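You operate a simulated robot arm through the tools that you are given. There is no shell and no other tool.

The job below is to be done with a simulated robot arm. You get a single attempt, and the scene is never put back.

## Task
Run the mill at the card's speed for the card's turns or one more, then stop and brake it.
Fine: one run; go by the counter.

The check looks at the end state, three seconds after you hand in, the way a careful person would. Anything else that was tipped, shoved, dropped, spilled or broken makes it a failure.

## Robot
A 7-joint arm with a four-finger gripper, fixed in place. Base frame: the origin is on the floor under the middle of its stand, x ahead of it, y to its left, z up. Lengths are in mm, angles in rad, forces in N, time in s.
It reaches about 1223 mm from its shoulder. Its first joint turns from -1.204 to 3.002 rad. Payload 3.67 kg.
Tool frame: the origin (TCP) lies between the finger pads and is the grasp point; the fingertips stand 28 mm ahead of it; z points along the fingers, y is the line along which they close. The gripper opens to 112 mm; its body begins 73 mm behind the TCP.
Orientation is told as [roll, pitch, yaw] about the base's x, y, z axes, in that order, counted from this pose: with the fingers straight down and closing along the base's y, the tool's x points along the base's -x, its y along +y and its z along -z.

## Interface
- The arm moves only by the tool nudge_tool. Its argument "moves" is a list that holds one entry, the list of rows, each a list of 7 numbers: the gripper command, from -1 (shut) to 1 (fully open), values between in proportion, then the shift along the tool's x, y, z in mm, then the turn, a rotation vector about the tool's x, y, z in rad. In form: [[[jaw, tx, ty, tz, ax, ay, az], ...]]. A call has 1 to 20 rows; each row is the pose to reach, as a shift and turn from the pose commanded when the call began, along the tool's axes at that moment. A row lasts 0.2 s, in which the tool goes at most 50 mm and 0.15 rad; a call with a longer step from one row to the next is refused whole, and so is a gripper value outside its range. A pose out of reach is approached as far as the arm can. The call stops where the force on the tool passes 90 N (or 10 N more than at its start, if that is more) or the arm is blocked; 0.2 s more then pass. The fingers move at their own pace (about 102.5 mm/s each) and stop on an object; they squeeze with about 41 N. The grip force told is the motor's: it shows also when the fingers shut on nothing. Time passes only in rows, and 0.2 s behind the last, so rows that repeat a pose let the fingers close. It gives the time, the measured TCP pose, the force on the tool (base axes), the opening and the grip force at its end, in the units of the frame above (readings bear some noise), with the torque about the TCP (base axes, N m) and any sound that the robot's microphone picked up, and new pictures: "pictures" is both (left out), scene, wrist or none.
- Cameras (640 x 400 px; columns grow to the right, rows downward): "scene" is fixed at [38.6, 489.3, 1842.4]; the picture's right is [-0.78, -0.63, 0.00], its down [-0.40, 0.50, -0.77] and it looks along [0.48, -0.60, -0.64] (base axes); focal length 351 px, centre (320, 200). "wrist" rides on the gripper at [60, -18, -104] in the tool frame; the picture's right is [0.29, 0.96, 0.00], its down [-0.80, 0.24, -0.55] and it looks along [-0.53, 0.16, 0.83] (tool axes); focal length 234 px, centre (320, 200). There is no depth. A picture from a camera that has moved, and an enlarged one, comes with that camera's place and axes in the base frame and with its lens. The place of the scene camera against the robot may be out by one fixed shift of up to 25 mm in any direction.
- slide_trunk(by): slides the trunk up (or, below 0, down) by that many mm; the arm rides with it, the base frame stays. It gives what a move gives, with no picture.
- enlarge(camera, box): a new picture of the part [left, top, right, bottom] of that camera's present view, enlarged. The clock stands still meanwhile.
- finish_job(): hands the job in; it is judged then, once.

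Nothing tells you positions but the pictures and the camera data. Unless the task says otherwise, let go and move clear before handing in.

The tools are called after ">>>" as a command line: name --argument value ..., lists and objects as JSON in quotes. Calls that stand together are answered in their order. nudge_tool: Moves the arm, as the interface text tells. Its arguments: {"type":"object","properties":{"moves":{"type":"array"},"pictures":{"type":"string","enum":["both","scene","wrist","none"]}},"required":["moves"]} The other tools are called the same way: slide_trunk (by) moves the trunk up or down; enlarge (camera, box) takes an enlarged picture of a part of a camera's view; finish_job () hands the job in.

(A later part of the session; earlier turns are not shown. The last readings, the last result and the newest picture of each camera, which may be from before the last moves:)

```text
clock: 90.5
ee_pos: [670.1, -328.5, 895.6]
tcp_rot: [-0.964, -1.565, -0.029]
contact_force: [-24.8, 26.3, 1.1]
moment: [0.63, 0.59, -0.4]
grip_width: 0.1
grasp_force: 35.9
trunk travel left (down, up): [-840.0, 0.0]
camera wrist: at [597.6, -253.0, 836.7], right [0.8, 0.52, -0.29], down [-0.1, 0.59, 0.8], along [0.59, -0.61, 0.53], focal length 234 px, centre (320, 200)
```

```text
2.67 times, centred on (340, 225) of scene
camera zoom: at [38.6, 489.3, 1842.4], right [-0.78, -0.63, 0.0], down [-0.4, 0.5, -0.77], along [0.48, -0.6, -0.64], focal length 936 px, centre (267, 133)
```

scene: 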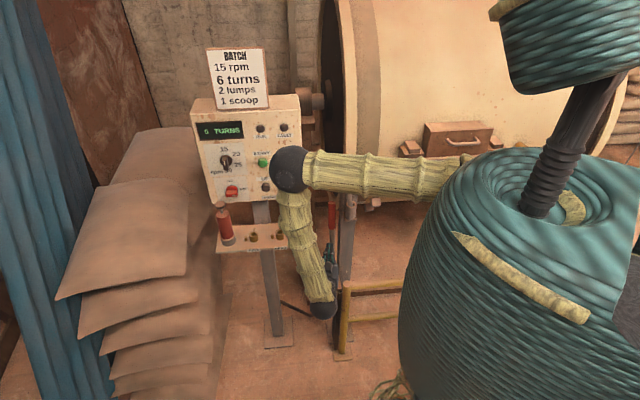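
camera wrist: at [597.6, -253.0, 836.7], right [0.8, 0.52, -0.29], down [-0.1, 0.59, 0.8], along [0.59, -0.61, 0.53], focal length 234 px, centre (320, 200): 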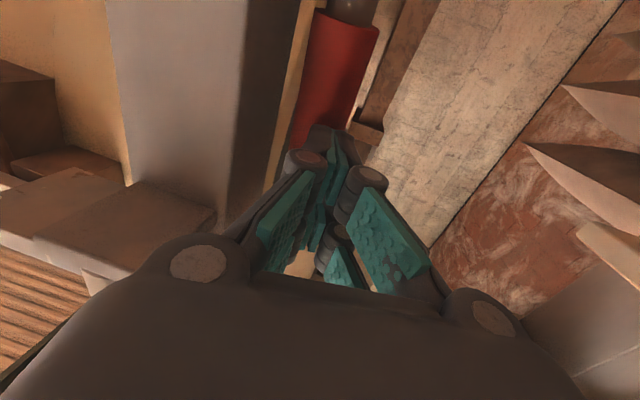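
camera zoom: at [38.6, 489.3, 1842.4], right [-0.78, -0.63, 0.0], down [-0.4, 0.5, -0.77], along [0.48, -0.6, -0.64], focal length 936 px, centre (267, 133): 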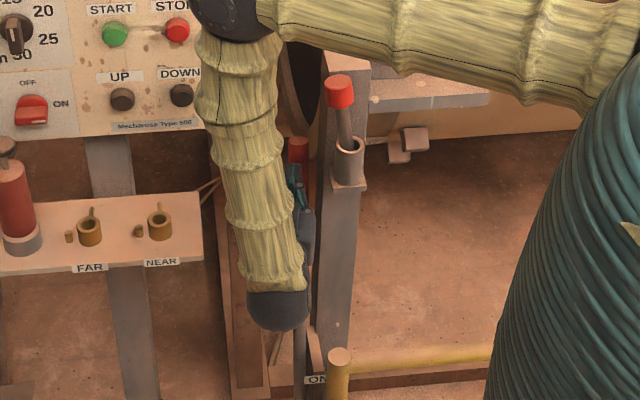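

The force rose to about 36 N against a firm stop: the lever is now fully released (OFF). Before running the mill I'll rehearse how to bring it back: I'll bring the closed fingers along the left side of the handle.

>>> nudge_tool --moves '[[[-1, 0, 0, -25, 0, 0, 0], [-1, 0, 0, -45, 0, 0, 0], [-1, 0, 13, -48, 0, 0, 0], [-1, 0, 26.4, -50.6, 0, 0, 0], [-1, 0, 30, -31, 0, 0, 0], [-1, 0, 34.7, -11.5, 0, 0, 0], [-1, 0, 42.3, 24.7, 0, 0, 0]]]' --pictures "both"

>>> enlarge --camera "wrist" --box '[180, 0, 460, 200]'

>>> enlarge --camera "scene" --box '[270, 150, 410, 300]'

```text
clock: 92.2
ee_pos: [720.9, -331.5, 893.5]
tcp_rot: [-0.656, -1.567, -0.335]
contact_force: [0.8, -0.5, -0.2]
moment: [-0.02, 0.0, -0.02]
grip_width: 0.2
grasp_force: 35.8
trunk travel left (down, up): [-840.0, 0.0]
camera wrist: at [649.4, -255.2, 835.4], right [0.8, 0.52, -0.29], down [-0.1, 0.59, 0.8], along [0.59, -0.61, 0.53], focal length 234 px, centre (320, 200)
```

scene: 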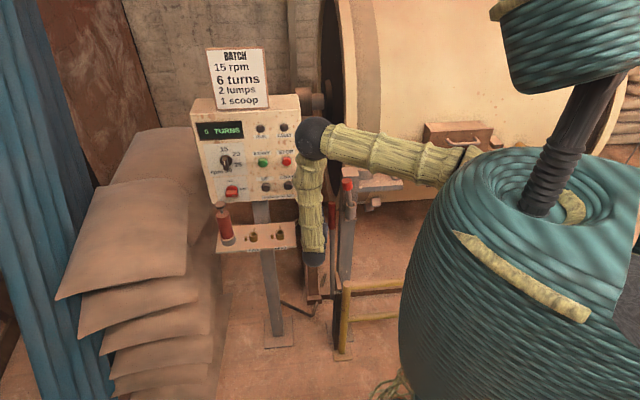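
wrist: 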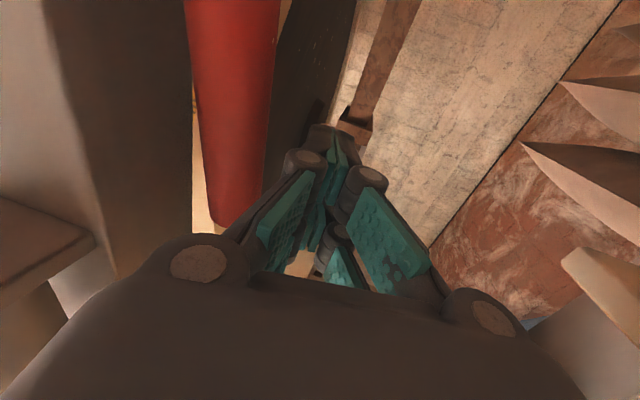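

```text
2.00 times, centred on (320, 100) of wrist
camera zoom: at [649.4, -255.2, 835.4], right [0.8, 0.52, -0.29], down [-0.1, 0.59, 0.8], along [0.59, -0.61, 0.53], focal length 468 px, centre (320, 400)
```

zoom: 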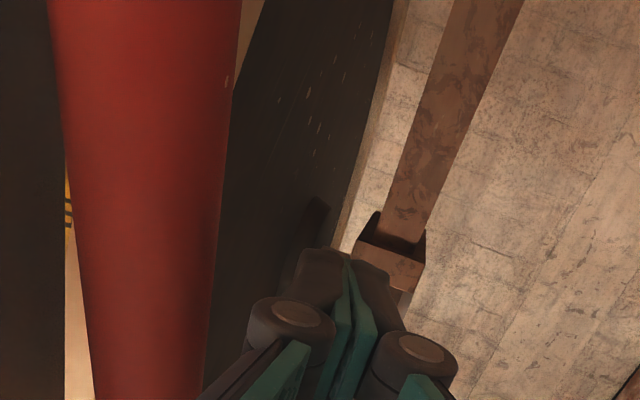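

```text
2.67 times, centred on (340, 225) of scene
camera zoom: at [38.6, 489.3, 1842.4], right [-0.78, -0.63, 0.0], down [-0.4, 0.5, -0.77], along [0.48, -0.6, -0.64], focal length 936 px, centre (267, 133)
```

zoom: 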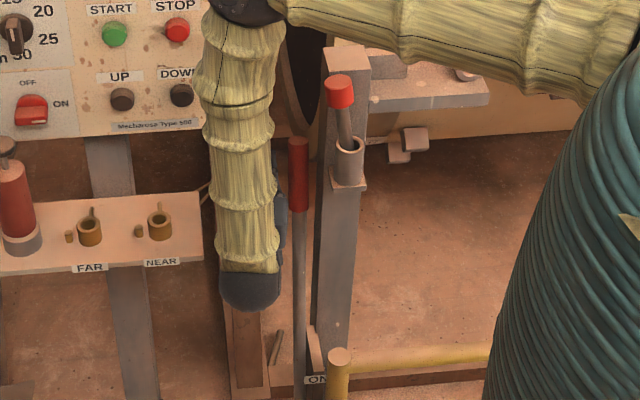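

The closed fingers are alongside the handle on its left. I'll press lightly against it from the left and see the contact force.

>>> nudge_tool --moves '[[[-1, 0, -5, 1, 0, 0, 0], [-1, 0, -9, 1.9, 0, 0, 0], [-1, 0, -12, 2.5, 0, 0, 0], [-1, 0, -14, 3, 0, 0, 0]]]' --pictures "none"

```text
clock: 93.2
ee_pos: [710.6, -341.9, 895.1]
tcp_rot: [-0.989, -1.569, -0.004]
contact_force: [-0.4, 0.1, 0.5]
moment: [-0.04, 0.0, 0.01]
grip_width: 0.0
grasp_force: 35.9
trunk travel left (down, up): [-840.0, 0.0]
```

>>> nudge_tool --moves '[[[-1, 0, -2.5, 0.5, 0, 0, 0], [-1, 0, -5, 1, 0, 0, 0], [-1, 0, -7, 1.5, 0, 0, 0]]]' --pictures "wrist"

>>> enlarge --camera "wrist" --box '[180, 0, 460, 200]'

```text
clock: 94.0
ee_pos: [707.8, -343.9, 896.8]
tcp_rot: [-1.057, -1.569, 0.069]
contact_force: [9.5, 9.1, -1.3]
moment: [0.15, -0.17, 0.02]
grip_width: 0.0
grasp_force: 36.0
trunk travel left (down, up): [-840.0, 0.0]
camera wrist: at [635.7, -268.0, 836.5], right [0.8, 0.53, -0.29], down [-0.1, 0.59, 0.8], along [0.59, -0.61, 0.53], focal length 234 px, centre (320, 200)
```

wrist: 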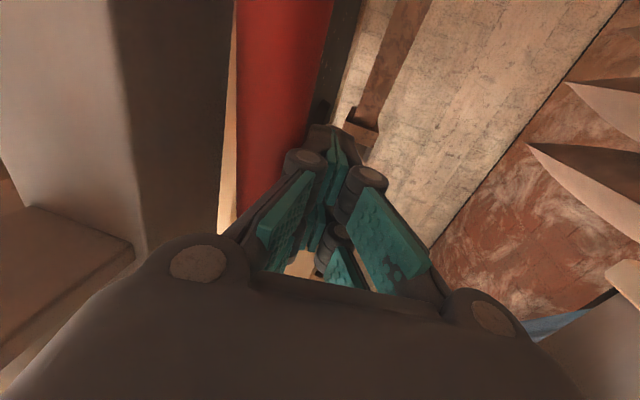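

```text
2.00 times, centred on (320, 100) of wrist
camera zoom: at [635.7, -268.0, 836.5], right [0.8, 0.53, -0.29], down [-0.1, 0.59, 0.8], along [0.59, -0.61, 0.53], focal length 468 px, centre (320, 400)
```

zoom: 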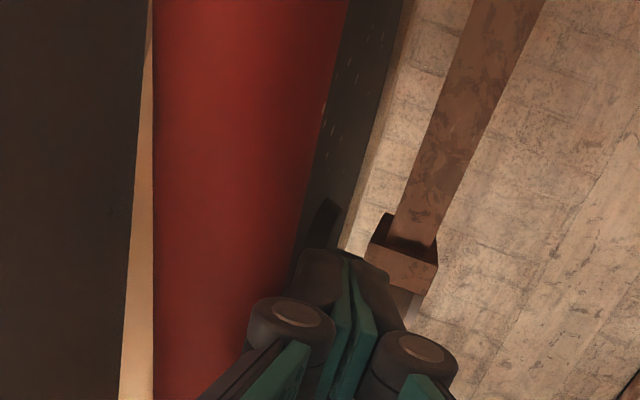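

>>> nudge_tool --moves '[[[-1, 0, -2, 0.4, 0, 0, 0], [-1, 0, -4.1, -9.4, 0, 0, 0], [-1, 0, -6.1, -19.2, 0, 0, 0], [-1, 0, -8.2, -28.9, 0, 0, 0], [-1, 0, -10.3, -38.7, 0, 0, 0]]]' --pictures "both"

>>> enlarge --camera "scene" --box '[270, 150, 410, 300]'

```text
clock: 95.2
ee_pos: [677.5, -316.6, 896.9]
tcp_rot: [-1.971, -1.568, 0.979]
contact_force: [33.2, 26.1, 22.4]
moment: [-0.53, 0.48, 0.51]
grip_width: 0.0
grasp_force: 35.7
trunk travel left (down, up): [-840.0, 0.0]
camera wrist: at [606.2, -240.2, 837.0], right [0.8, 0.52, -0.29], down [-0.1, 0.6, 0.8], along [0.59, -0.61, 0.53], focal length 234 px, centre (320, 200)
```

scene: 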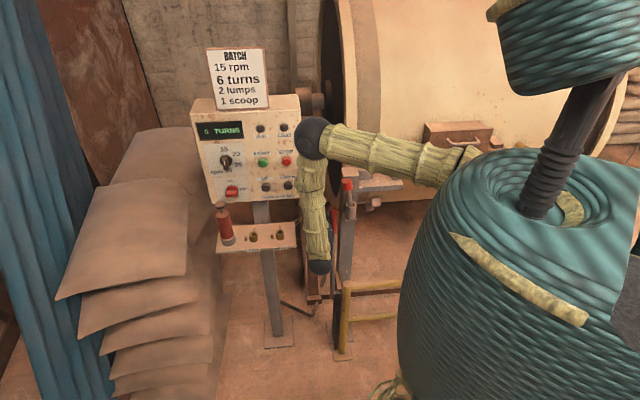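
wrist: 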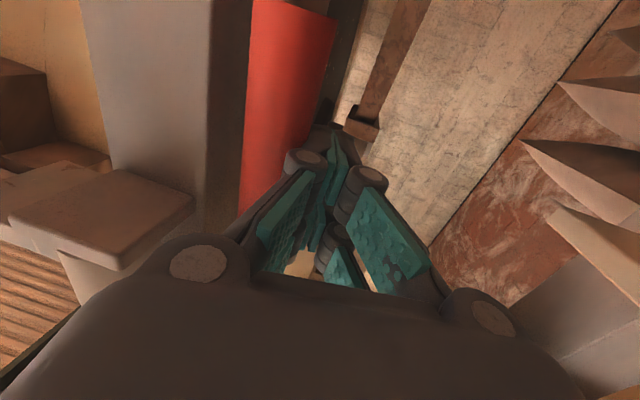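

```text
2.67 times, centred on (340, 225) of scene
camera zoom: at [38.6, 489.3, 1842.4], right [-0.78, -0.63, 0.0], down [-0.4, 0.5, -0.77], along [0.48, -0.6, -0.64], focal length 936 px, centre (267, 133)
```

zoom: 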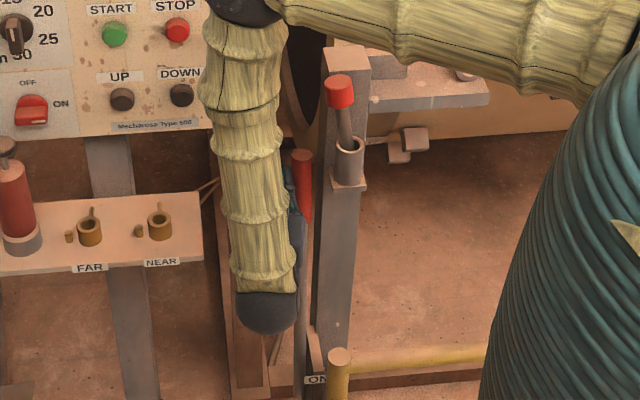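

The drag works: the lever followed the fingers outward without slipping. Now I'll go round to the front again and push it back to its OFF stop.

>>> nudge_tool --moves '[[[-1, 0, 15.6, -3.3, 0, 0, 0], [-1, 0, 9, -34, 0, 0, 0], [-1, 0, 2.8, -63.9, 0, 0, 0], [-1, 0, -12, -61, 0, 0, 0], [-1, 0, -23.6, -58.3, 0, 0, 0], [-1, 0, -19, -38, 0, 0, 0], [-1, 0, -15, -18, 0, 0, 0], [-1, 0, -12, -4, 0, 0, 0], [-1, 0, -9.5, 8, 0, 0, 0]]]' --pictures "wrist"

>>> enlarge --camera "scene" --box '[270, 150, 410, 300]'

```text
clock: 97.2
ee_pos: [671.1, -328.7, 896.4]
tcp_rot: [-1.077, -1.569, 0.086]
contact_force: [-14.0, 16.2, -4.1]
moment: [0.5, 0.38, -0.2]
grip_width: 0.0
grasp_force: 35.8
trunk travel left (down, up): [-840.0, 0.0]
camera wrist: at [599.0, -252.0, 836.6], right [0.8, 0.52, -0.29], down [-0.1, 0.6, 0.8], along [0.59, -0.61, 0.53], focal length 234 px, centre (320, 200)
```

wrist: 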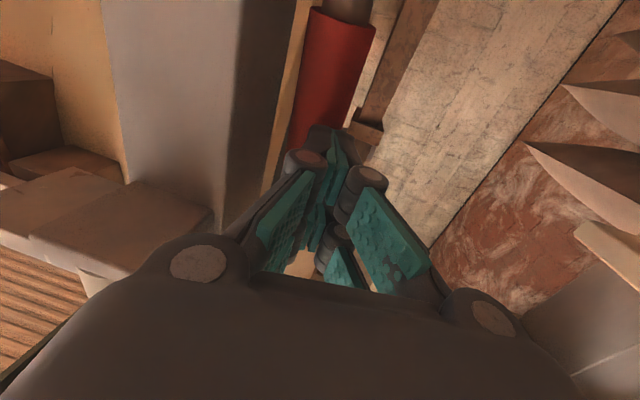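

```text
2.67 times, centred on (340, 225) of scene
camera zoom: at [38.6, 489.3, 1842.4], right [-0.78, -0.63, 0.0], down [-0.4, 0.5, -0.77], along [0.48, -0.6, -0.64], focal length 936 px, centre (267, 133)
```

zoom: 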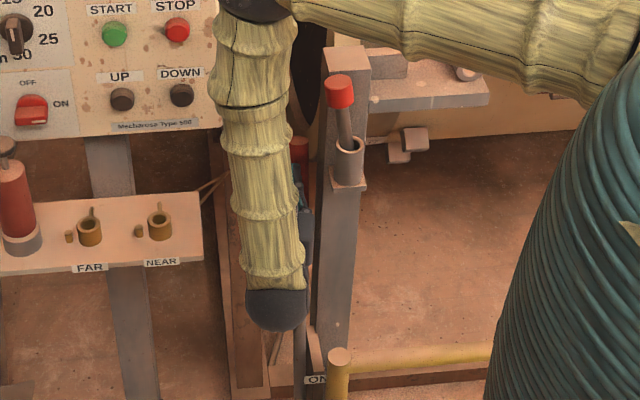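

The lever is back at its OFF stop (same position, 21 N). Now I'll withdraw and bring the closed fingertips in front of the START button.

>>> nudge_tool --moves '[[[-1, 0, -8, -40, 0, 0, 0], [-1, 0, -16, -80, 0, 0, 0], [-1, -10, -22.8, -107.6, 0, 0, 0], [-1, -50, -8, -110, 0, 0, 0], [-1, -90, 18, -116, 0, 0, 0], [-1, -125, 50, -123, 0, 0, 0], [-1, -160, 85, -130, 0, 0, 0], [-1, -195, 120, -138, 0, 0, 0], [-1, -230, 155, -145, 0, 0, 0], [-1, -265, 185, -151, 0, 0, 0], [-1, -302, 211, -157, 0, 0, 0], [-1, -302, 211, -157, 0, 0, 0]]]' --pictures "both"

>>> enlarge --camera "scene" --box '[180, 90, 320, 220]'

>>> enlarge --camera "wrist" --box '[180, 0, 460, 200]'

>>> enlarge --camera "scene" --box '[300, 150, 420, 300]'

```text
refused: row 8 steps farther than a row can; nothing moved
```

```text
3.08 times, centred on (250, 155) of scene
camera zoom: at [38.6, 489.3, 1842.4], right [-0.78, -0.63, 0.0], down [-0.4, 0.5, -0.77], along [0.48, -0.6, -0.64], focal length 1080 px, centre (535, 338)
```

zoom: 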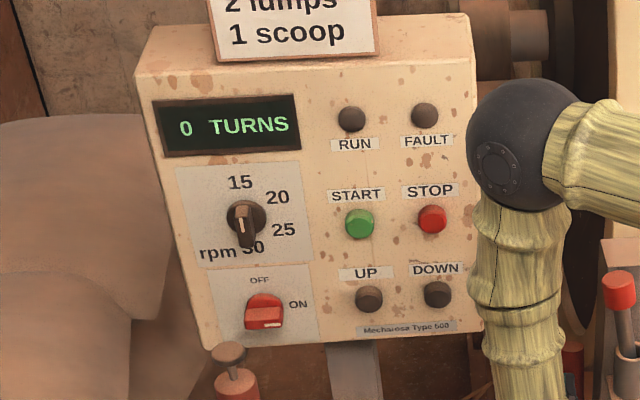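

```text
2.00 times, centred on (320, 100) of wrist
camera zoom: at [599.0, -252.0, 836.6], right [0.8, 0.52, -0.29], down [-0.1, 0.6, 0.8], along [0.59, -0.61, 0.53], focal length 468 px, centre (320, 400)
```

zoom: 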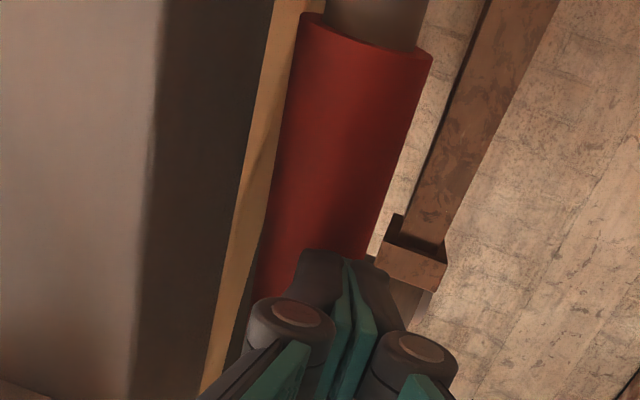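

```text
2.67 times, centred on (360, 225) of scene
camera zoom: at [38.6, 489.3, 1842.4], right [-0.78, -0.63, 0.0], down [-0.4, 0.5, -0.77], along [0.48, -0.6, -0.64], focal length 936 px, centre (213, 133)
```

zoom: 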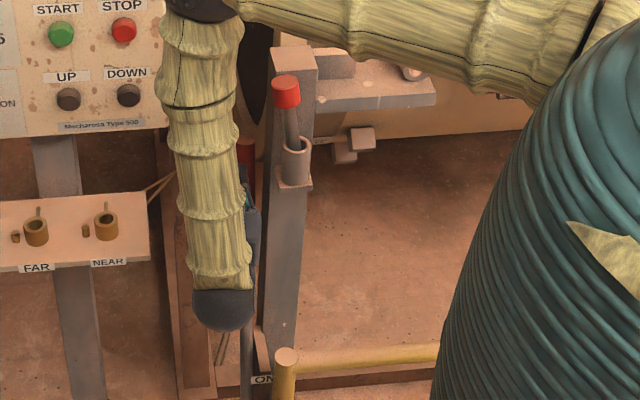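

>>> nudge_tool --moves '[[[-1, 0, -8, -40, 0, 0, 0], [-1, 0, -16, -80, 0, 0, 0], [-1, -10, -22.8, -107.6, 0, 0, 0], [-1, -45, -10, -110, 0, 0, 0], [-1, -78, 12, -115, 0, 0, 0], [-1, -110, 38, -121, 0, 0, 0], [-1, -142, 65, -127, 0, 0, 0], [-1, -174, 95, -133, 0, 0, 0], [-1, -206, 125, -139, 0, 0, 0], [-1, -238, 155, -145, 0, 0, 0], [-1, -270, 185, -151, 0, 0, 0], [-1, -302, 211, -157, 0, 0, 0], [-1, -302, 211, -157, 0, 0, 0]]]' --pictures "both"

>>> enlarge --camera "scene" --box '[180, 90, 320, 220]'

>>> enlarge --camera "wrist" --box '[180, 40, 460, 240]'

>>> enlarge --camera "scene" --box '[300, 150, 420, 300]'

```text
clock: 100.0
ee_pos: [765.1, -84.4, 1198.0]
tcp_rot: [-1.033, -1.568, 0.04]
contact_force: [0.0, 0.9, -0.1]
moment: [0.01, -0.01, 0.0]
grip_width: 0.1
grasp_force: 35.4
trunk travel left (down, up): [-840.0, 0.0]
camera wrist: at [693.4, -7.5, 1138.8], right [0.8, 0.52, -0.29], down [-0.1, 0.6, 0.8], along [0.59, -0.61, 0.53], focal length 234 px, centre (320, 200)
```

scene: 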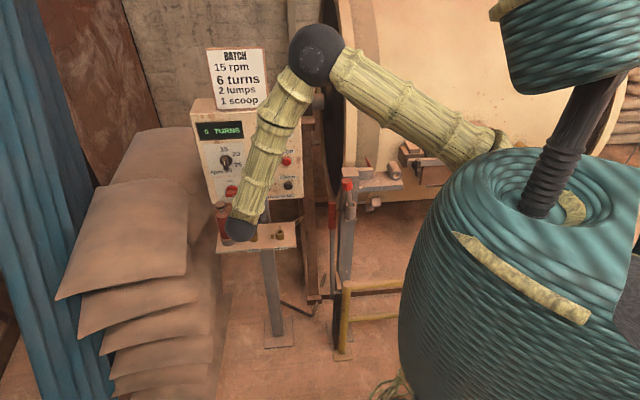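
wrist: 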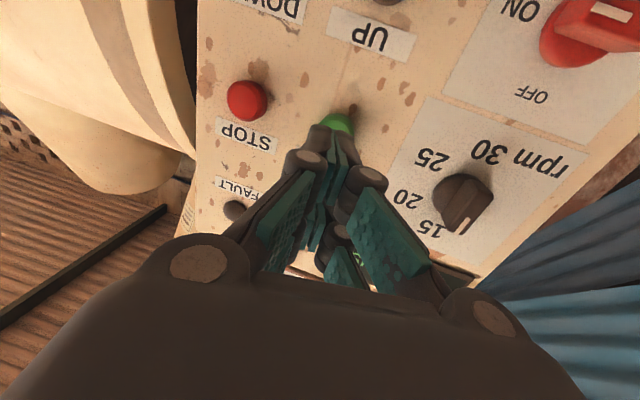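

```text
3.08 times, centred on (250, 155) of scene
camera zoom: at [38.6, 489.3, 1842.4], right [-0.78, -0.63, 0.0], down [-0.4, 0.5, -0.77], along [0.48, -0.6, -0.64], focal length 1080 px, centre (535, 338)
```

zoom: 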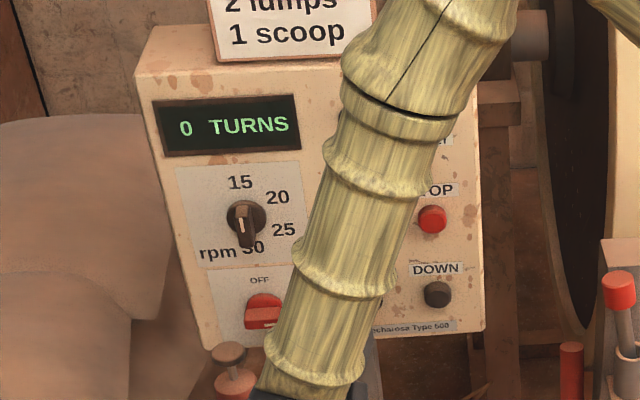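

```text
2.00 times, centred on (320, 140) of wrist
camera zoom: at [693.4, -7.5, 1138.8], right [0.8, 0.52, -0.29], down [-0.1, 0.6, 0.8], along [0.59, -0.61, 0.53], focal length 468 px, centre (320, 320)
```

zoom: 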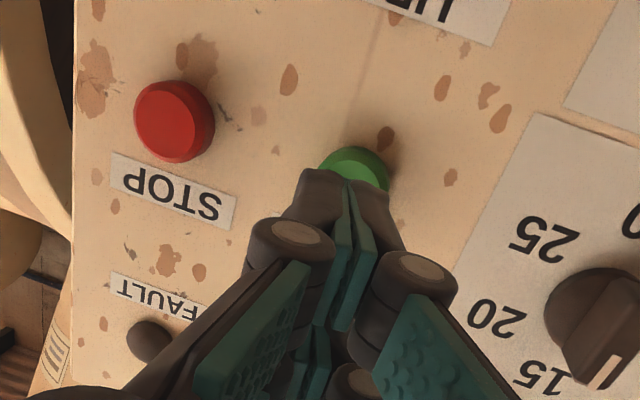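

```text
2.67 times, centred on (360, 225) of scene
camera zoom: at [38.6, 489.3, 1842.4], right [-0.78, -0.63, 0.0], down [-0.4, 0.5, -0.77], along [0.48, -0.6, -0.64], focal length 936 px, centre (213, 133)
```

zoom: 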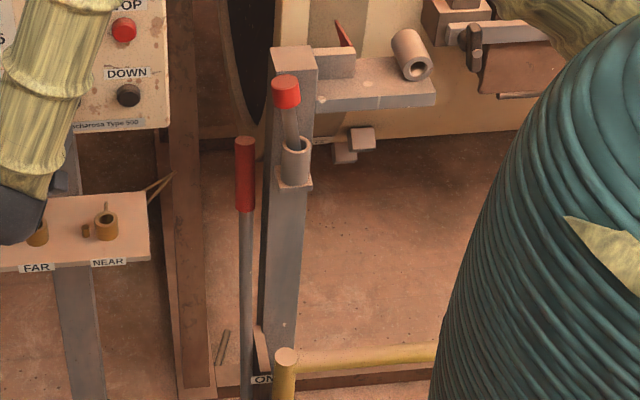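

START is right ahead of the fingertips, the display is visible, and the lever stands at OFF. I'll approach START gently to find the contact depth.

>>> nudge_tool --moves '[[[-1, 4, 4, 20, 0, 0, 0], [-1, 4, 7.9, 37, 0, 0, 0], [-1, 4, 8.7, 41, 0, 0, 0]]]' --pictures "wrist"

>>> enlarge --camera "wrist" --box '[180, 40, 460, 240]'

```text
clock: 100.8
ee_pos: [795.3, -113.2, 1194.6]
tcp_rot: [-1.289, -1.567, 0.296]
contact_force: [-0.1, 0.6, -0.5]
moment: [0.0, 0.01, 0.0]
grip_width: 0.1
grasp_force: 35.2
trunk travel left (down, up): [-840.0, 0.0]
camera wrist: at [722.3, -36.9, 1134.5], right [0.8, 0.52, -0.29], down [-0.1, 0.6, 0.8], along [0.59, -0.61, 0.53], focal length 234 px, centre (320, 200)
```

wrist: 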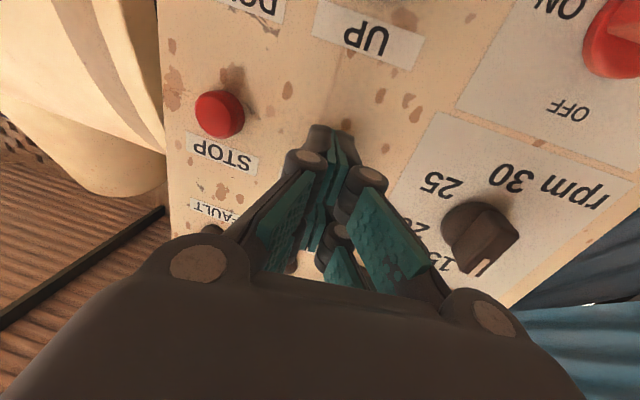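

```text
2.00 times, centred on (320, 140) of wrist
camera zoom: at [722.3, -36.9, 1134.5], right [0.8, 0.52, -0.29], down [-0.1, 0.6, 0.8], along [0.59, -0.61, 0.53], focal length 468 px, centre (320, 320)
```

zoom: 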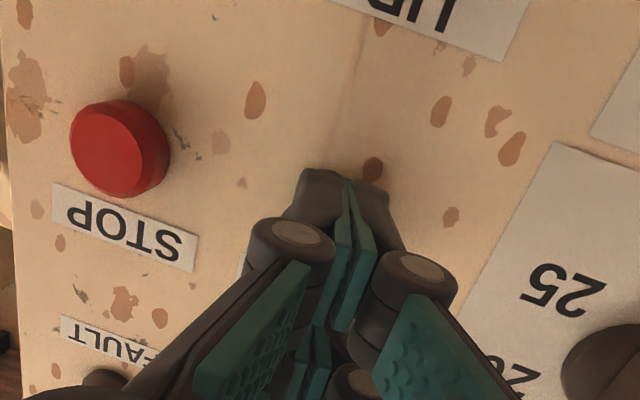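

>>> nudge_tool --moves '[[[-1, 0, 0.8, 4, 0, 0, 0], [-1, 0, 1.6, 8, 0, 0, 0]]]' --pictures "none"

```text
clock: 101.3
ee_pos: [799.7, -120.6, 1194.4]
tcp_rot: [-1.082, -1.568, 0.09]
contact_force: [-0.1, -0.5, -0.4]
moment: [-0.01, -0.03, -0.02]
grip_width: 0.0
grasp_force: 35.2
trunk travel left (down, up): [-840.0, 0.0]
```

>>> nudge_tool --moves '[[[-1, 0, 0.6, 3, 0, 0, 0], [-1, 0, 1.0, 5, 0, 0, 0]]]' --pictures "scene"

>>> enlarge --camera "scene" --box '[180, 90, 320, 220]'

```text
clock: 102.0
ee_pos: [804.1, -123.1, 1192.4]
tcp_rot: [-1.111, -1.569, 0.12]
contact_force: [-0.1, -0.8, -0.3]
moment: [0.01, 0.04, 0.0]
grip_width: 0.0
grasp_force: 36.2
trunk travel left (down, up): [-840.0, 0.0]
```

scene: 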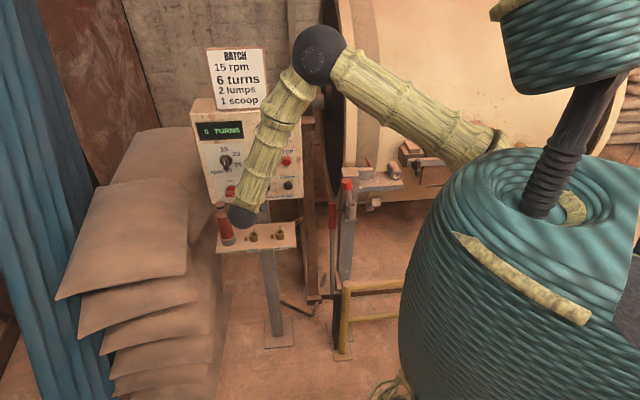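

```text
3.08 times, centred on (250, 155) of scene
camera zoom: at [38.6, 489.3, 1842.4], right [-0.78, -0.63, 0.0], down [-0.4, 0.5, -0.77], along [0.48, -0.6, -0.64], focal length 1080 px, centre (535, 338)
```

zoom: 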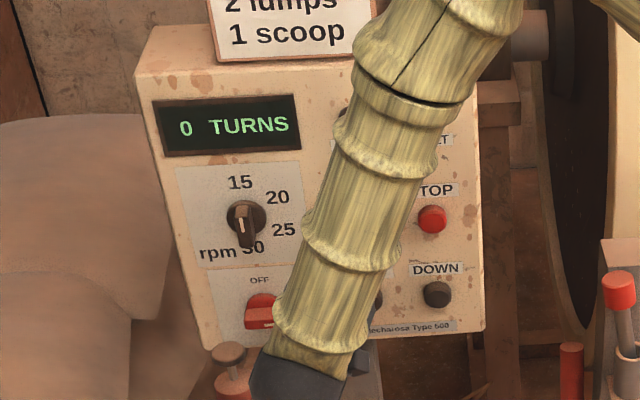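

>>> nudge_tool --moves '[[[-1, 0, 0.6, 3, 0, 0, 0], [-1, 0, 0.8, 4, 0, 0, 0]]]' --pictures "none"

```text
clock: 102.5
ee_pos: [804.9, -125.5, 1194.0]
tcp_rot: [-1.191, -1.57, 0.199]
contact_force: [-1.2, 0.0, -0.1]
moment: [-0.02, -0.03, 0.01]
grip_width: 0.0
grasp_force: 35.6
trunk travel left (down, up): [-840.0, 0.0]
```

>>> nudge_tool --moves '[[[-1, 0, 0.6, 3, 0, 0, 0]]]' --pictures "wrist"

>>> enlarge --camera "wrist" --box '[180, 40, 460, 240]'

>>> enlarge --camera "scene" --box '[180, 90, 320, 220]'

```text
clock: 103.0
ee_pos: [808.9, -128.8, 1194.6]
tcp_rot: [-1.197, -1.569, 0.205]
contact_force: [-0.9, 1.8, 0.7]
moment: [-0.03, 0.0, -0.02]
grip_width: 0.0
grasp_force: 35.6
trunk travel left (down, up): [-840.0, 0.0]
camera wrist: at [736.4, -51.3, 1134.4], right [0.8, 0.52, -0.29], down [-0.1, 0.6, 0.8], along [0.59, -0.61, 0.53], focal length 234 px, centre (320, 200)
```

wrist: 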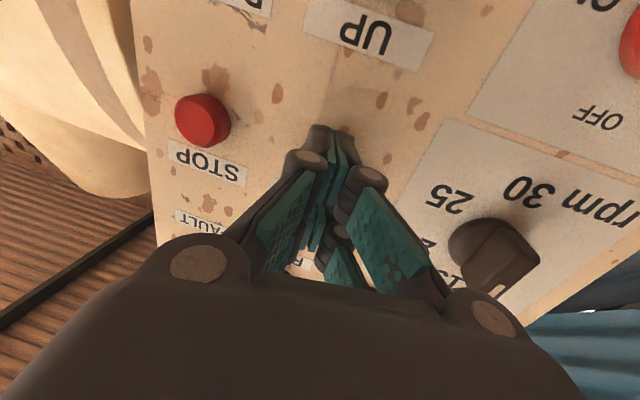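

```text
2.00 times, centred on (320, 140) of wrist
camera zoom: at [736.4, -51.3, 1134.4], right [0.8, 0.52, -0.29], down [-0.1, 0.6, 0.8], along [0.59, -0.61, 0.53], focal length 468 px, centre (320, 320)
```

zoom: 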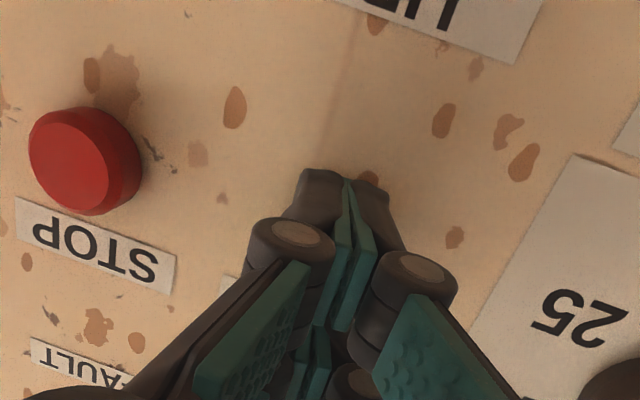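

```text
3.08 times, centred on (250, 155) of scene
camera zoom: at [38.6, 489.3, 1842.4], right [-0.78, -0.63, 0.0], down [-0.4, 0.5, -0.77], along [0.48, -0.6, -0.64], focal length 1080 px, centre (535, 338)
```

zoom: 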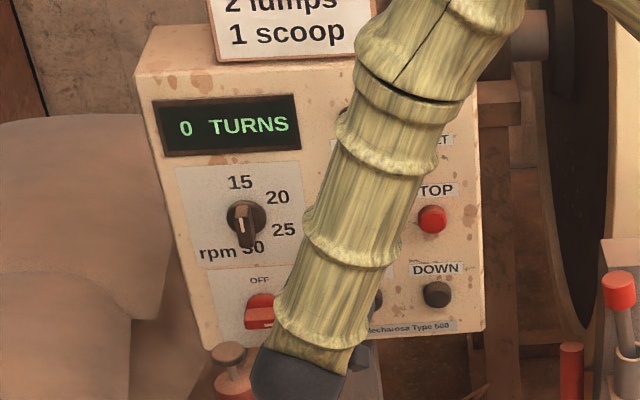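

>>> nudge_tool --moves '[[[-1, 0, 0.6, 3, 0, 0, 0]]]' --pictures "scene"

>>> enlarge --camera "scene" --box '[180, 90, 320, 220]'

```text
clock: 103.3
ee_pos: [810.5, -129.6, 1194.3]
tcp_rot: [-1.18, -1.57, 0.185]
contact_force: [-2.4, 1.7, 0.8]
moment: [-0.03, -0.02, 0.03]
grip_width: 0.0
grasp_force: 35.6
trunk travel left (down, up): [-840.0, 0.0]
heard: click
```

scene: 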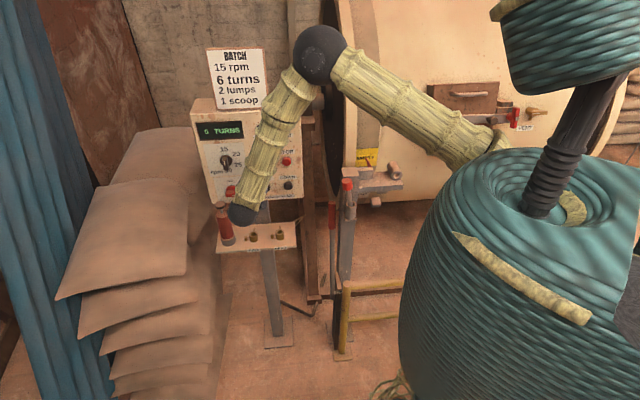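

```text
3.08 times, centred on (250, 155) of scene
camera zoom: at [38.6, 489.3, 1842.4], right [-0.78, -0.63, 0.0], down [-0.4, 0.5, -0.77], along [0.48, -0.6, -0.64], focal length 1080 px, centre (535, 338)
```

zoom: 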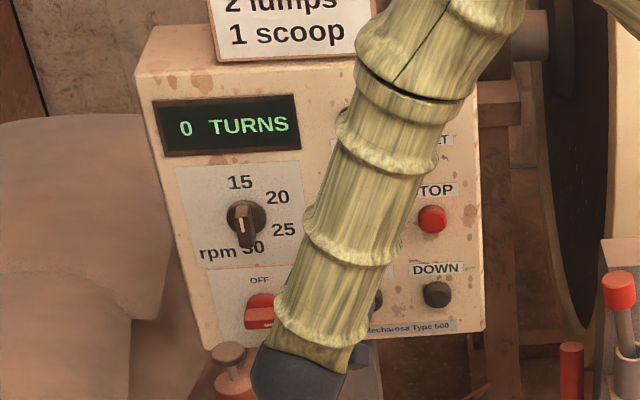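

A click, and the drum is turning. I'll move straight over to hover in front of STOP and watch the counter.

>>> nudge_tool --moves '[[[-1, 0, -3.3, -15.6, 0, 0, 0], [-1, 0, -42.4, -7.4, 0, 0, 0], [-1, 0, -80.9, 0.8, 0, 0, 0], [-1, 0, -80.9, 0.8, 0, 0, 0]]]' --pictures "both"

>>> enlarge --camera "scene" --box '[180, 90, 320, 220]'

>>> enlarge --camera "wrist" --box '[180, 40, 460, 240]'

```text
clock: 104.3
ee_pos: [743.8, -175.3, 1193.1]
tcp_rot: [-1.348, -1.565, 0.355]
contact_force: [0.2, -0.1, 0.0]
moment: [-0.01, 0.0, 0.01]
grip_width: 0.0
grasp_force: 35.8
trunk travel left (down, up): [-840.0, 0.0]
camera wrist: at [670.9, -98.5, 1133.8], right [0.8, 0.52, -0.29], down [-0.1, 0.6, 0.8], along [0.59, -0.61, 0.53], focal length 234 px, centre (320, 200)
```

scene: 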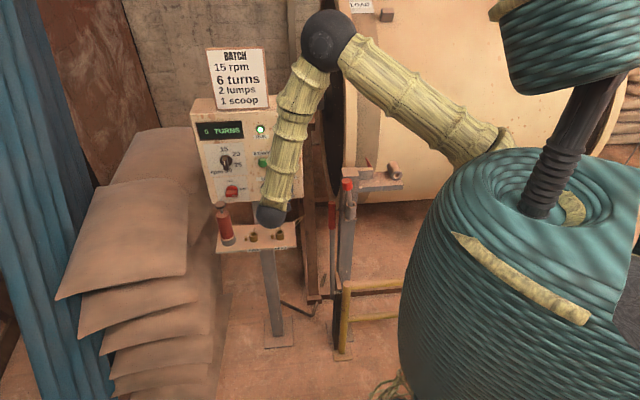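
wrist: 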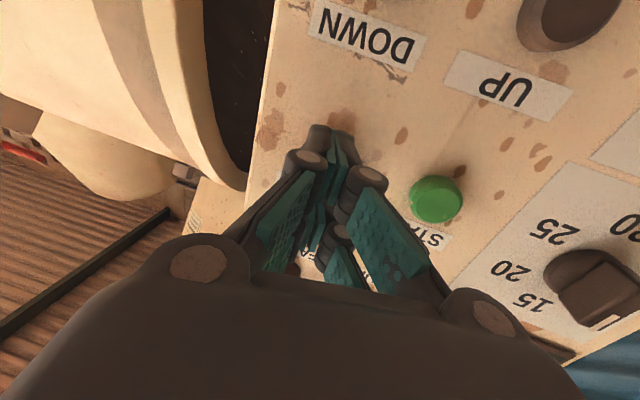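

```text
3.08 times, centred on (250, 155) of scene
camera zoom: at [38.6, 489.3, 1842.4], right [-0.78, -0.63, 0.0], down [-0.4, 0.5, -0.77], along [0.48, -0.6, -0.64], focal length 1080 px, centre (535, 338)
```

zoom: 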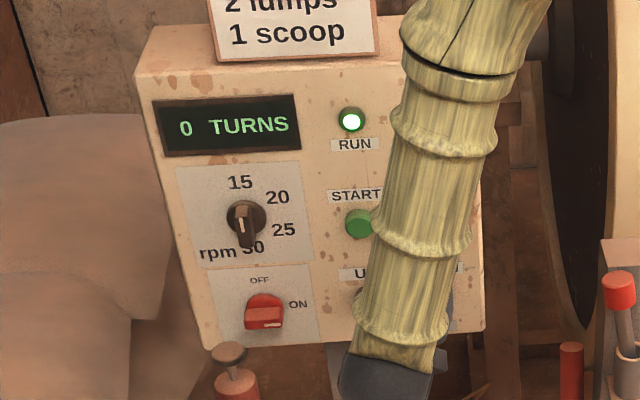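

```text
2.00 times, centred on (320, 140) of wrist
camera zoom: at [670.9, -98.5, 1133.8], right [0.8, 0.52, -0.29], down [-0.1, 0.6, 0.8], along [0.59, -0.61, 0.53], focal length 468 px, centre (320, 320)
```

zoom: 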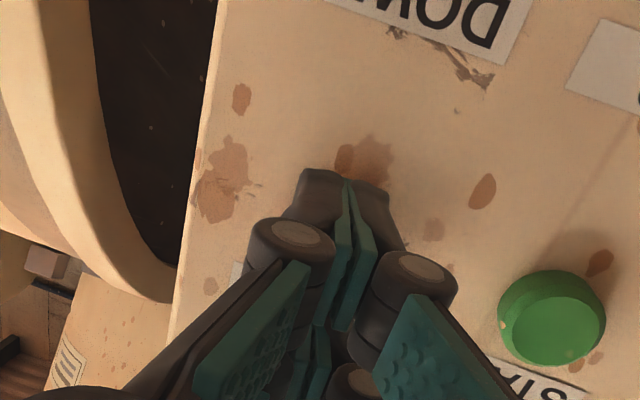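

RUN is lit, counter at 0, and the hand hovers in front of STOP. I'll wait and follow the counter.

>>> nudge_tool --moves '[[[-1, 0, 0, 0, 0, 0, 0], [-1, 0, 0, 0, 0, 0, 0], [-1, 0, 0, 0, 0, 0, 0], [-1, 0, 0, 0, 0, 0, 0], [-1, 0, 0, 0, 0, 0, 0], [-1, 0, 0, 0, 0, 0, 0], [-1, 0, 0, 0, 0, 0, 0], [-1, 0, 0, 0, 0, 0, 0], [-1, 0, 0, 0, 0, 0, 0], [-1, 0, 0, 0, 0, 0, 0], [-1, 0, 0, 0, 0, 0, 0], [-1, 0, 0, 0, 0, 0, 0]]]' --pictures "none"

>>> enlarge --camera "scene" --box '[180, 90, 320, 220]'

```text
clock: 107.0
ee_pos: [742.4, -177.1, 1192.9]
tcp_rot: [-1.155, -1.569, 0.16]
contact_force: [1.0, 0.3, -0.4]
moment: [0.0, -0.01, -0.01]
grip_width: 0.0
grasp_force: 35.5
trunk travel left (down, up): [-840.0, 0.0]
```

```text
3.08 times, centred on (250, 155) of scene
camera zoom: at [38.6, 489.3, 1842.4], right [-0.78, -0.63, 0.0], down [-0.4, 0.5, -0.77], along [0.48, -0.6, -0.64], focal length 1080 px, centre (535, 338)
```

zoom: 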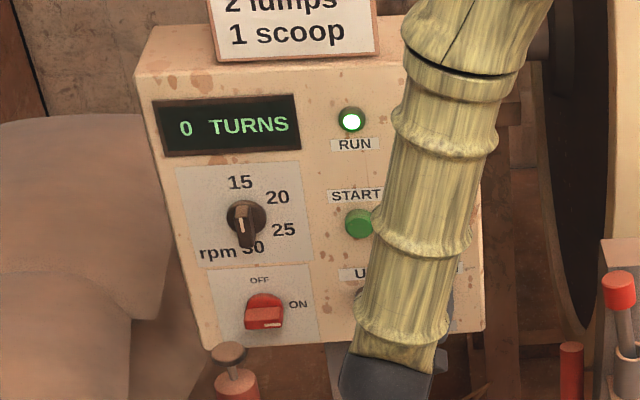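

>>> nudge_tool --moves '[[[-1, 0, 0, 0, 0, 0, 0], [-1, 0, 0, 0, 0, 0, 0]]]' --pictures "none"

>>> enlarge --camera "scene" --box '[180, 90, 320, 220]'

```text
clock: 107.5
ee_pos: [741.4, -176.1, 1192.8]
tcp_rot: [-1.159, -1.568, 0.165]
contact_force: [-0.4, -0.4, -0.4]
moment: [0.01, 0.0, 0.01]
grip_width: 0.0
grasp_force: 35.3
trunk travel left (down, up): [-840.0, 0.0]
```

```text
3.08 times, centred on (250, 155) of scene
camera zoom: at [38.6, 489.3, 1842.4], right [-0.78, -0.63, 0.0], down [-0.4, 0.5, -0.77], along [0.48, -0.6, -0.64], focal length 1080 px, centre (535, 338)
```

zoom: 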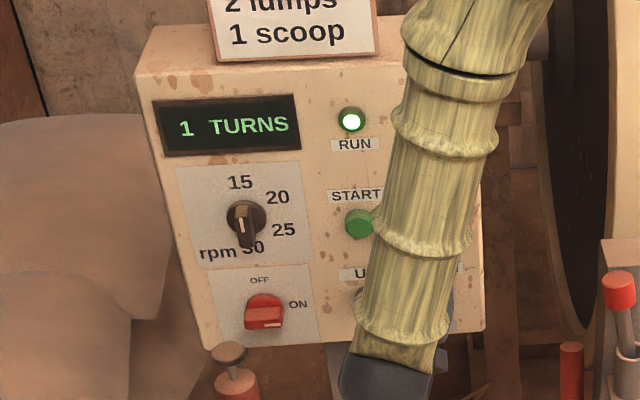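

The first turn came at about 107.3, so a turn takes 4 s as expected for 15 rpm; the sixth should come near 127.3. I'll keep waiting, checking the counter as I go.

>>> nudge_tool --moves '[[[-1, 0, 0, 0, 0, 0, 0], [-1, 0, 0, 0, 0, 0, 0], [-1, 0, 0, 0, 0, 0, 0], [-1, 0, 0, 0, 0, 0, 0], [-1, 0, 0, 0, 0, 0, 0], [-1, 0, 0, 0, 0, 0, 0], [-1, 0, 0, 0, 0, 0, 0], [-1, 0, 0, 0, 0, 0, 0], [-1, 0, 0, 0, 0, 0, 0], [-1, 0, 0, 0, 0, 0, 0], [-1, 0, 0, 0, 0, 0, 0], [-1, 0, 0, 0, 0, 0, 0], [-1, 0, 0, 0, 0, 0, 0], [-1, 0, 0, 0, 0, 0, 0], [-1, 0, 0, 0, 0, 0, 0], [-1, 0, 0, 0, 0, 0, 0], [-1, 0, 0, 0, 0, 0, 0], [-1, 0, 0, 0, 0, 0, 0], [-1, 0, 0, 0, 0, 0, 0], [-1, 0, 0, 0, 0, 0, 0]]]' --pictures "none"

>>> enlarge --camera "scene" --box '[180, 90, 320, 220]'

```text
clock: 111.8
ee_pos: [744.1, -175.3, 1192.3]
tcp_rot: [-1.156, -1.57, 0.165]
contact_force: [0.1, 0.0, 0.3]
moment: [0.03, -0.05, 0.01]
grip_width: 0.0
grasp_force: 35.4
trunk travel left (down, up): [-840.0, 0.0]
```

```text
3.08 times, centred on (250, 155) of scene
camera zoom: at [38.6, 489.3, 1842.4], right [-0.78, -0.63, 0.0], down [-0.4, 0.5, -0.77], along [0.48, -0.6, -0.64], focal length 1080 px, centre (535, 338)
```

zoom: 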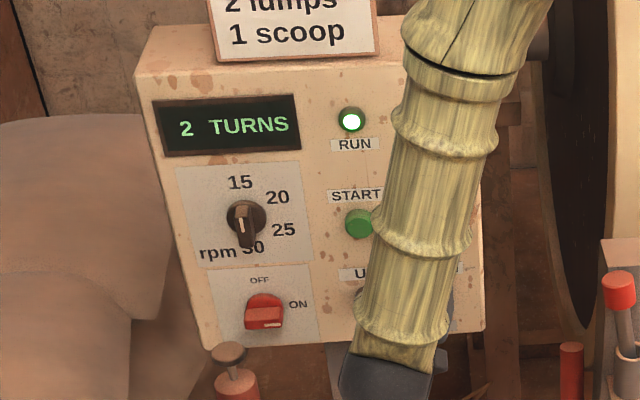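

>>> nudge_tool --moves '[[[-1, 0, 0, 0, 0, 0, 0], [-1, 0, 0, 0, 0, 0, 0], [-1, 0, 0, 0, 0, 0, 0], [-1, 0, 0, 0, 0, 0, 0], [-1, 0, 0, 0, 0, 0, 0], [-1, 0, 0, 0, 0, 0, 0], [-1, 0, 0, 0, 0, 0, 0], [-1, 0, 0, 0, 0, 0, 0], [-1, 0, 0, 0, 0, 0, 0], [-1, 0, 0, 0, 0, 0, 0], [-1, 0, 0, 0, 0, 0, 0], [-1, 0, 0, 0, 0, 0, 0], [-1, 0, 0, 0, 0, 0, 0], [-1, 0, 0, 0, 0, 0, 0], [-1, 0, 0, 0, 0, 0, 0], [-1, 0, 0, 0, 0, 0, 0], [-1, 0, 0, 0, 0, 0, 0]]]' --pictures "none"

>>> enlarge --camera "scene" --box '[180, 90, 320, 220]'

```text
clock: 115.3
ee_pos: [741.8, -175.8, 1193.7]
tcp_rot: [-1.157, -1.569, 0.166]
contact_force: [0.2, -0.7, -0.2]
moment: [-0.01, 0.02, 0.0]
grip_width: 0.0
grasp_force: 35.7
trunk travel left (down, up): [-840.0, 0.0]
```

```text
3.08 times, centred on (250, 155) of scene
camera zoom: at [38.6, 489.3, 1842.4], right [-0.78, -0.63, 0.0], down [-0.4, 0.5, -0.77], along [0.48, -0.6, -0.64], focal length 1080 px, centre (535, 338)
```

zoom: 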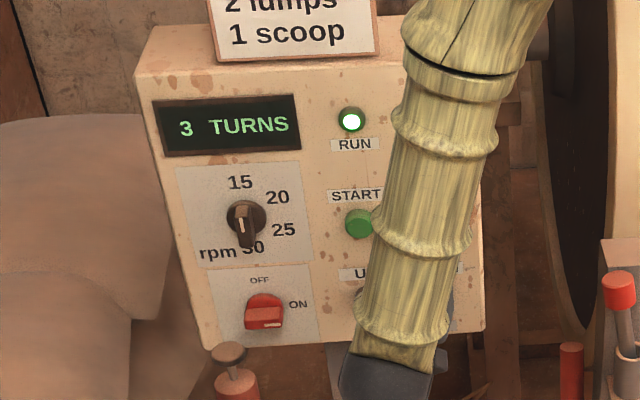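

>>> nudge_tool --moves '[[[-1, 0, 0, 0, 0, 0, 0], [-1, 0, 0, 0, 0, 0, 0], [-1, 0, 0, 0, 0, 0, 0], [-1, 0, 0, 0, 0, 0, 0], [-1, 0, 0, 0, 0, 0, 0], [-1, 0, 0, 0, 0, 0, 0], [-1, 0, 0, 0, 0, 0, 0], [-1, 0, 0, 0, 0, 0, 0], [-1, 0, 0, 0, 0, 0, 0], [-1, 0, 0, 0, 0, 0, 0], [-1, 0, 0, 0, 0, 0, 0], [-1, 0, 0, 0, 0, 0, 0], [-1, 0, 0, 0, 0, 0, 0], [-1, 0, 0, 0, 0, 0, 0], [-1, 0, 0, 0, 0, 0, 0], [-1, 0, 0, 0, 0, 0, 0], [-1, 0, 0, 0, 0, 0, 0], [-1, 0, 0, 0, 0, 0, 0], [-1, 0, 0, 0, 0, 0, 0], [-1, 0, 0, 0, 0, 0, 0]]]' --pictures "none"

>>> enlarge --camera "scene" --box '[180, 90, 320, 220]'

>>> enlarge --camera "wrist" --box '[180, 40, 460, 240]'

```text
clock: 119.5
ee_pos: [743.8, -175.9, 1193.7]
tcp_rot: [-1.164, -1.57, 0.171]
contact_force: [-0.8, -0.3, 0.6]
moment: [0.01, 0.01, 0.01]
grip_width: 0.0
grasp_force: 35.9
trunk travel left (down, up): [-840.0, 0.0]
```

```text
3.08 times, centred on (250, 155) of scene
camera zoom: at [38.6, 489.3, 1842.4], right [-0.78, -0.63, 0.0], down [-0.4, 0.5, -0.77], along [0.48, -0.6, -0.64], focal length 1080 px, centre (535, 338)
```

zoom: 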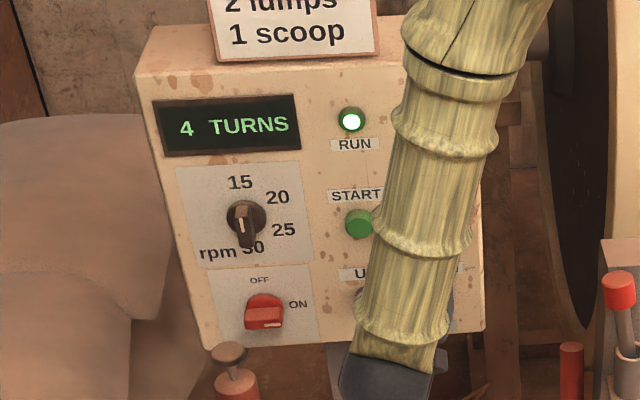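

```text
2.00 times, centred on (320, 140) of wrist
camera zoom: at [670.8, -99.1, 1133.9], right [0.8, 0.52, -0.29], down [-0.1, 0.6, 0.8], along [0.59, -0.61, 0.53], focal length 468 px, centre (320, 320)
```

zoom: 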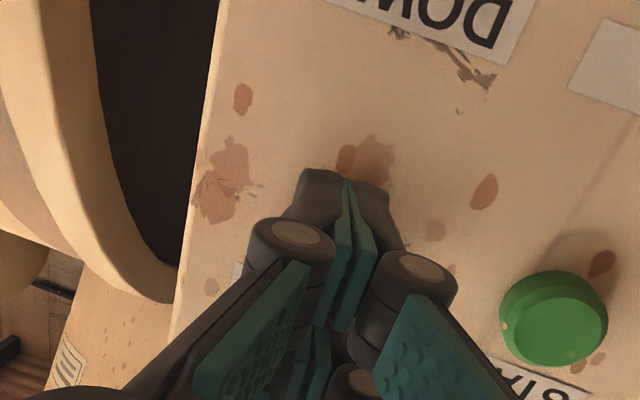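

>>> nudge_tool --moves '[[[-1, 0, 0, 0, 0, 0, 0], [-1, 0, 0, 0, 0, 0, 0], [-1, 0, 0, 0, 0, 0, 0], [-1, 0, 0, 0, 0, 0, 0], [-1, 0, 0, 0, 0, 0, 0], [-1, 0, 0, 0, 0, 0, 0], [-1, 0, 0, 0, 0, 0, 0], [-1, 0, 0, 0, 0, 0, 0], [-1, 0, 0, 0, 0, 0, 0], [-1, 0, 0, 0, 0, 0, 0], [-1, 0, 0, 0, 0, 0, 0], [-1, 0, 0, 0, 0, 0, 0], [-1, 0, 0, 0, 0, 0, 0], [-1, 0, 0, 0, 0, 0, 0], [-1, 0, 0, 0, 0, 0, 0], [-1, 0, 0, 0, 0, 0, 0], [-1, 0, 0, 0, 0, 0, 0], [-1, 0, 0, 0, 0, 0, 0], [-1, 0, 0, 0, 0, 0, 0], [-1, 0, 0, 0, 0, 0, 0]]]' --pictures "none"

>>> enlarge --camera "scene" --box '[180, 90, 320, 220]'

```text
clock: 123.8
ee_pos: [742.9, -176.4, 1194.1]
tcp_rot: [-1.158, -1.569, 0.163]
contact_force: [-0.9, -0.1, -0.2]
moment: [0.01, -0.02, 0.01]
grip_width: 0.0
grasp_force: 35.8
trunk travel left (down, up): [-840.0, 0.0]
```

```text
3.08 times, centred on (250, 155) of scene
camera zoom: at [38.6, 489.3, 1842.4], right [-0.78, -0.63, 0.0], down [-0.4, 0.5, -0.77], along [0.48, -0.6, -0.64], focal length 1080 px, centre (535, 338)
```

zoom: 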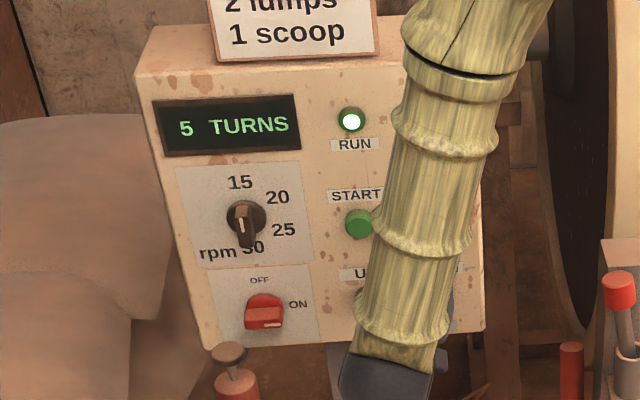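

>>> nudge_tool --moves '[[[-1, 0, 0, 0, 0, 0, 0], [-1, 0, 0, 0, 0, 0, 0], [-1, 0, 0, 0, 0, 0, 0], [-1, 0, 0, 0, 0, 0, 0], [-1, 0, 0, 0, 0, 0, 0], [-1, 0, 0, 0, 0, 0, 0], [-1, 0, 0, 0, 0, 0, 0], [-1, 0, 0, 0, 0, 0, 0], [-1, 0, 0, 0, 0, 0, 0], [-1, 0, 0, 0, 0, 0, 0], [-1, 0, 0, 0, 0, 0, 0], [-1, 0, 0, 0, 0, 0, 0], [-1, 0, 0, 0, 0, 0, 0], [-1, 0, 0, 0, 0, 0, 0], [-1, 0, 1, 5, 0, 0, 0]]]' --pictures "none"

>>> enlarge --camera "scene" --box '[180, 90, 320, 220]'

```text
clock: 127.0
ee_pos: [746.4, -180.1, 1193.3]
tcp_rot: [-1.098, -1.57, 0.105]
contact_force: [0.0, 0.0, -0.5]
moment: [0.03, 0.04, 0.0]
grip_width: 0.1
grasp_force: 35.1
trunk travel left (down, up): [-840.0, 0.0]
```

```text
3.08 times, centred on (250, 155) of scene
camera zoom: at [38.6, 489.3, 1842.4], right [-0.78, -0.63, 0.0], down [-0.4, 0.5, -0.77], along [0.48, -0.6, -0.64], focal length 1080 px, centre (535, 338)
```

zoom: 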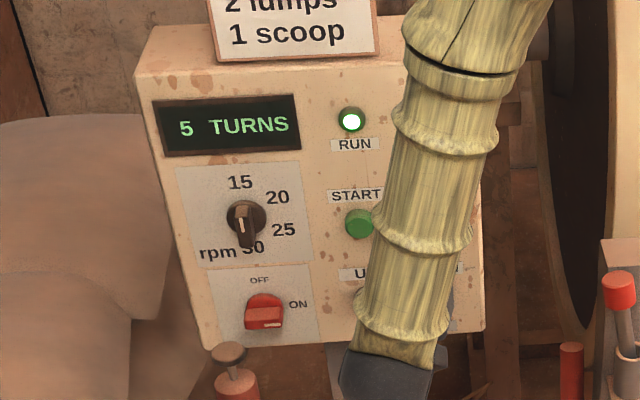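

>>> nudge_tool --moves '[[[-1, 0, 0, 0, 0, 0, 0]]]' --pictures "none"

>>> enlarge --camera "scene" --box '[180, 90, 320, 220]'

```text
clock: 127.3
ee_pos: [745.9, -178.6, 1193.2]
tcp_rot: [-1.145, -1.568, 0.152]
contact_force: [0.1, 0.1, -0.2]
moment: [0.01, 0.01, 0.05]
grip_width: 0.0
grasp_force: 35.6
trunk travel left (down, up): [-840.0, 0.0]
```

```text
3.08 times, centred on (250, 155) of scene
camera zoom: at [38.6, 489.3, 1842.4], right [-0.78, -0.63, 0.0], down [-0.4, 0.5, -0.77], along [0.48, -0.6, -0.64], focal length 1080 px, centre (535, 338)
```

zoom: 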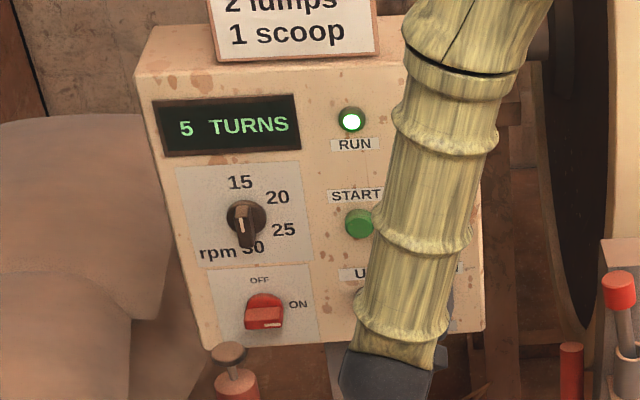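

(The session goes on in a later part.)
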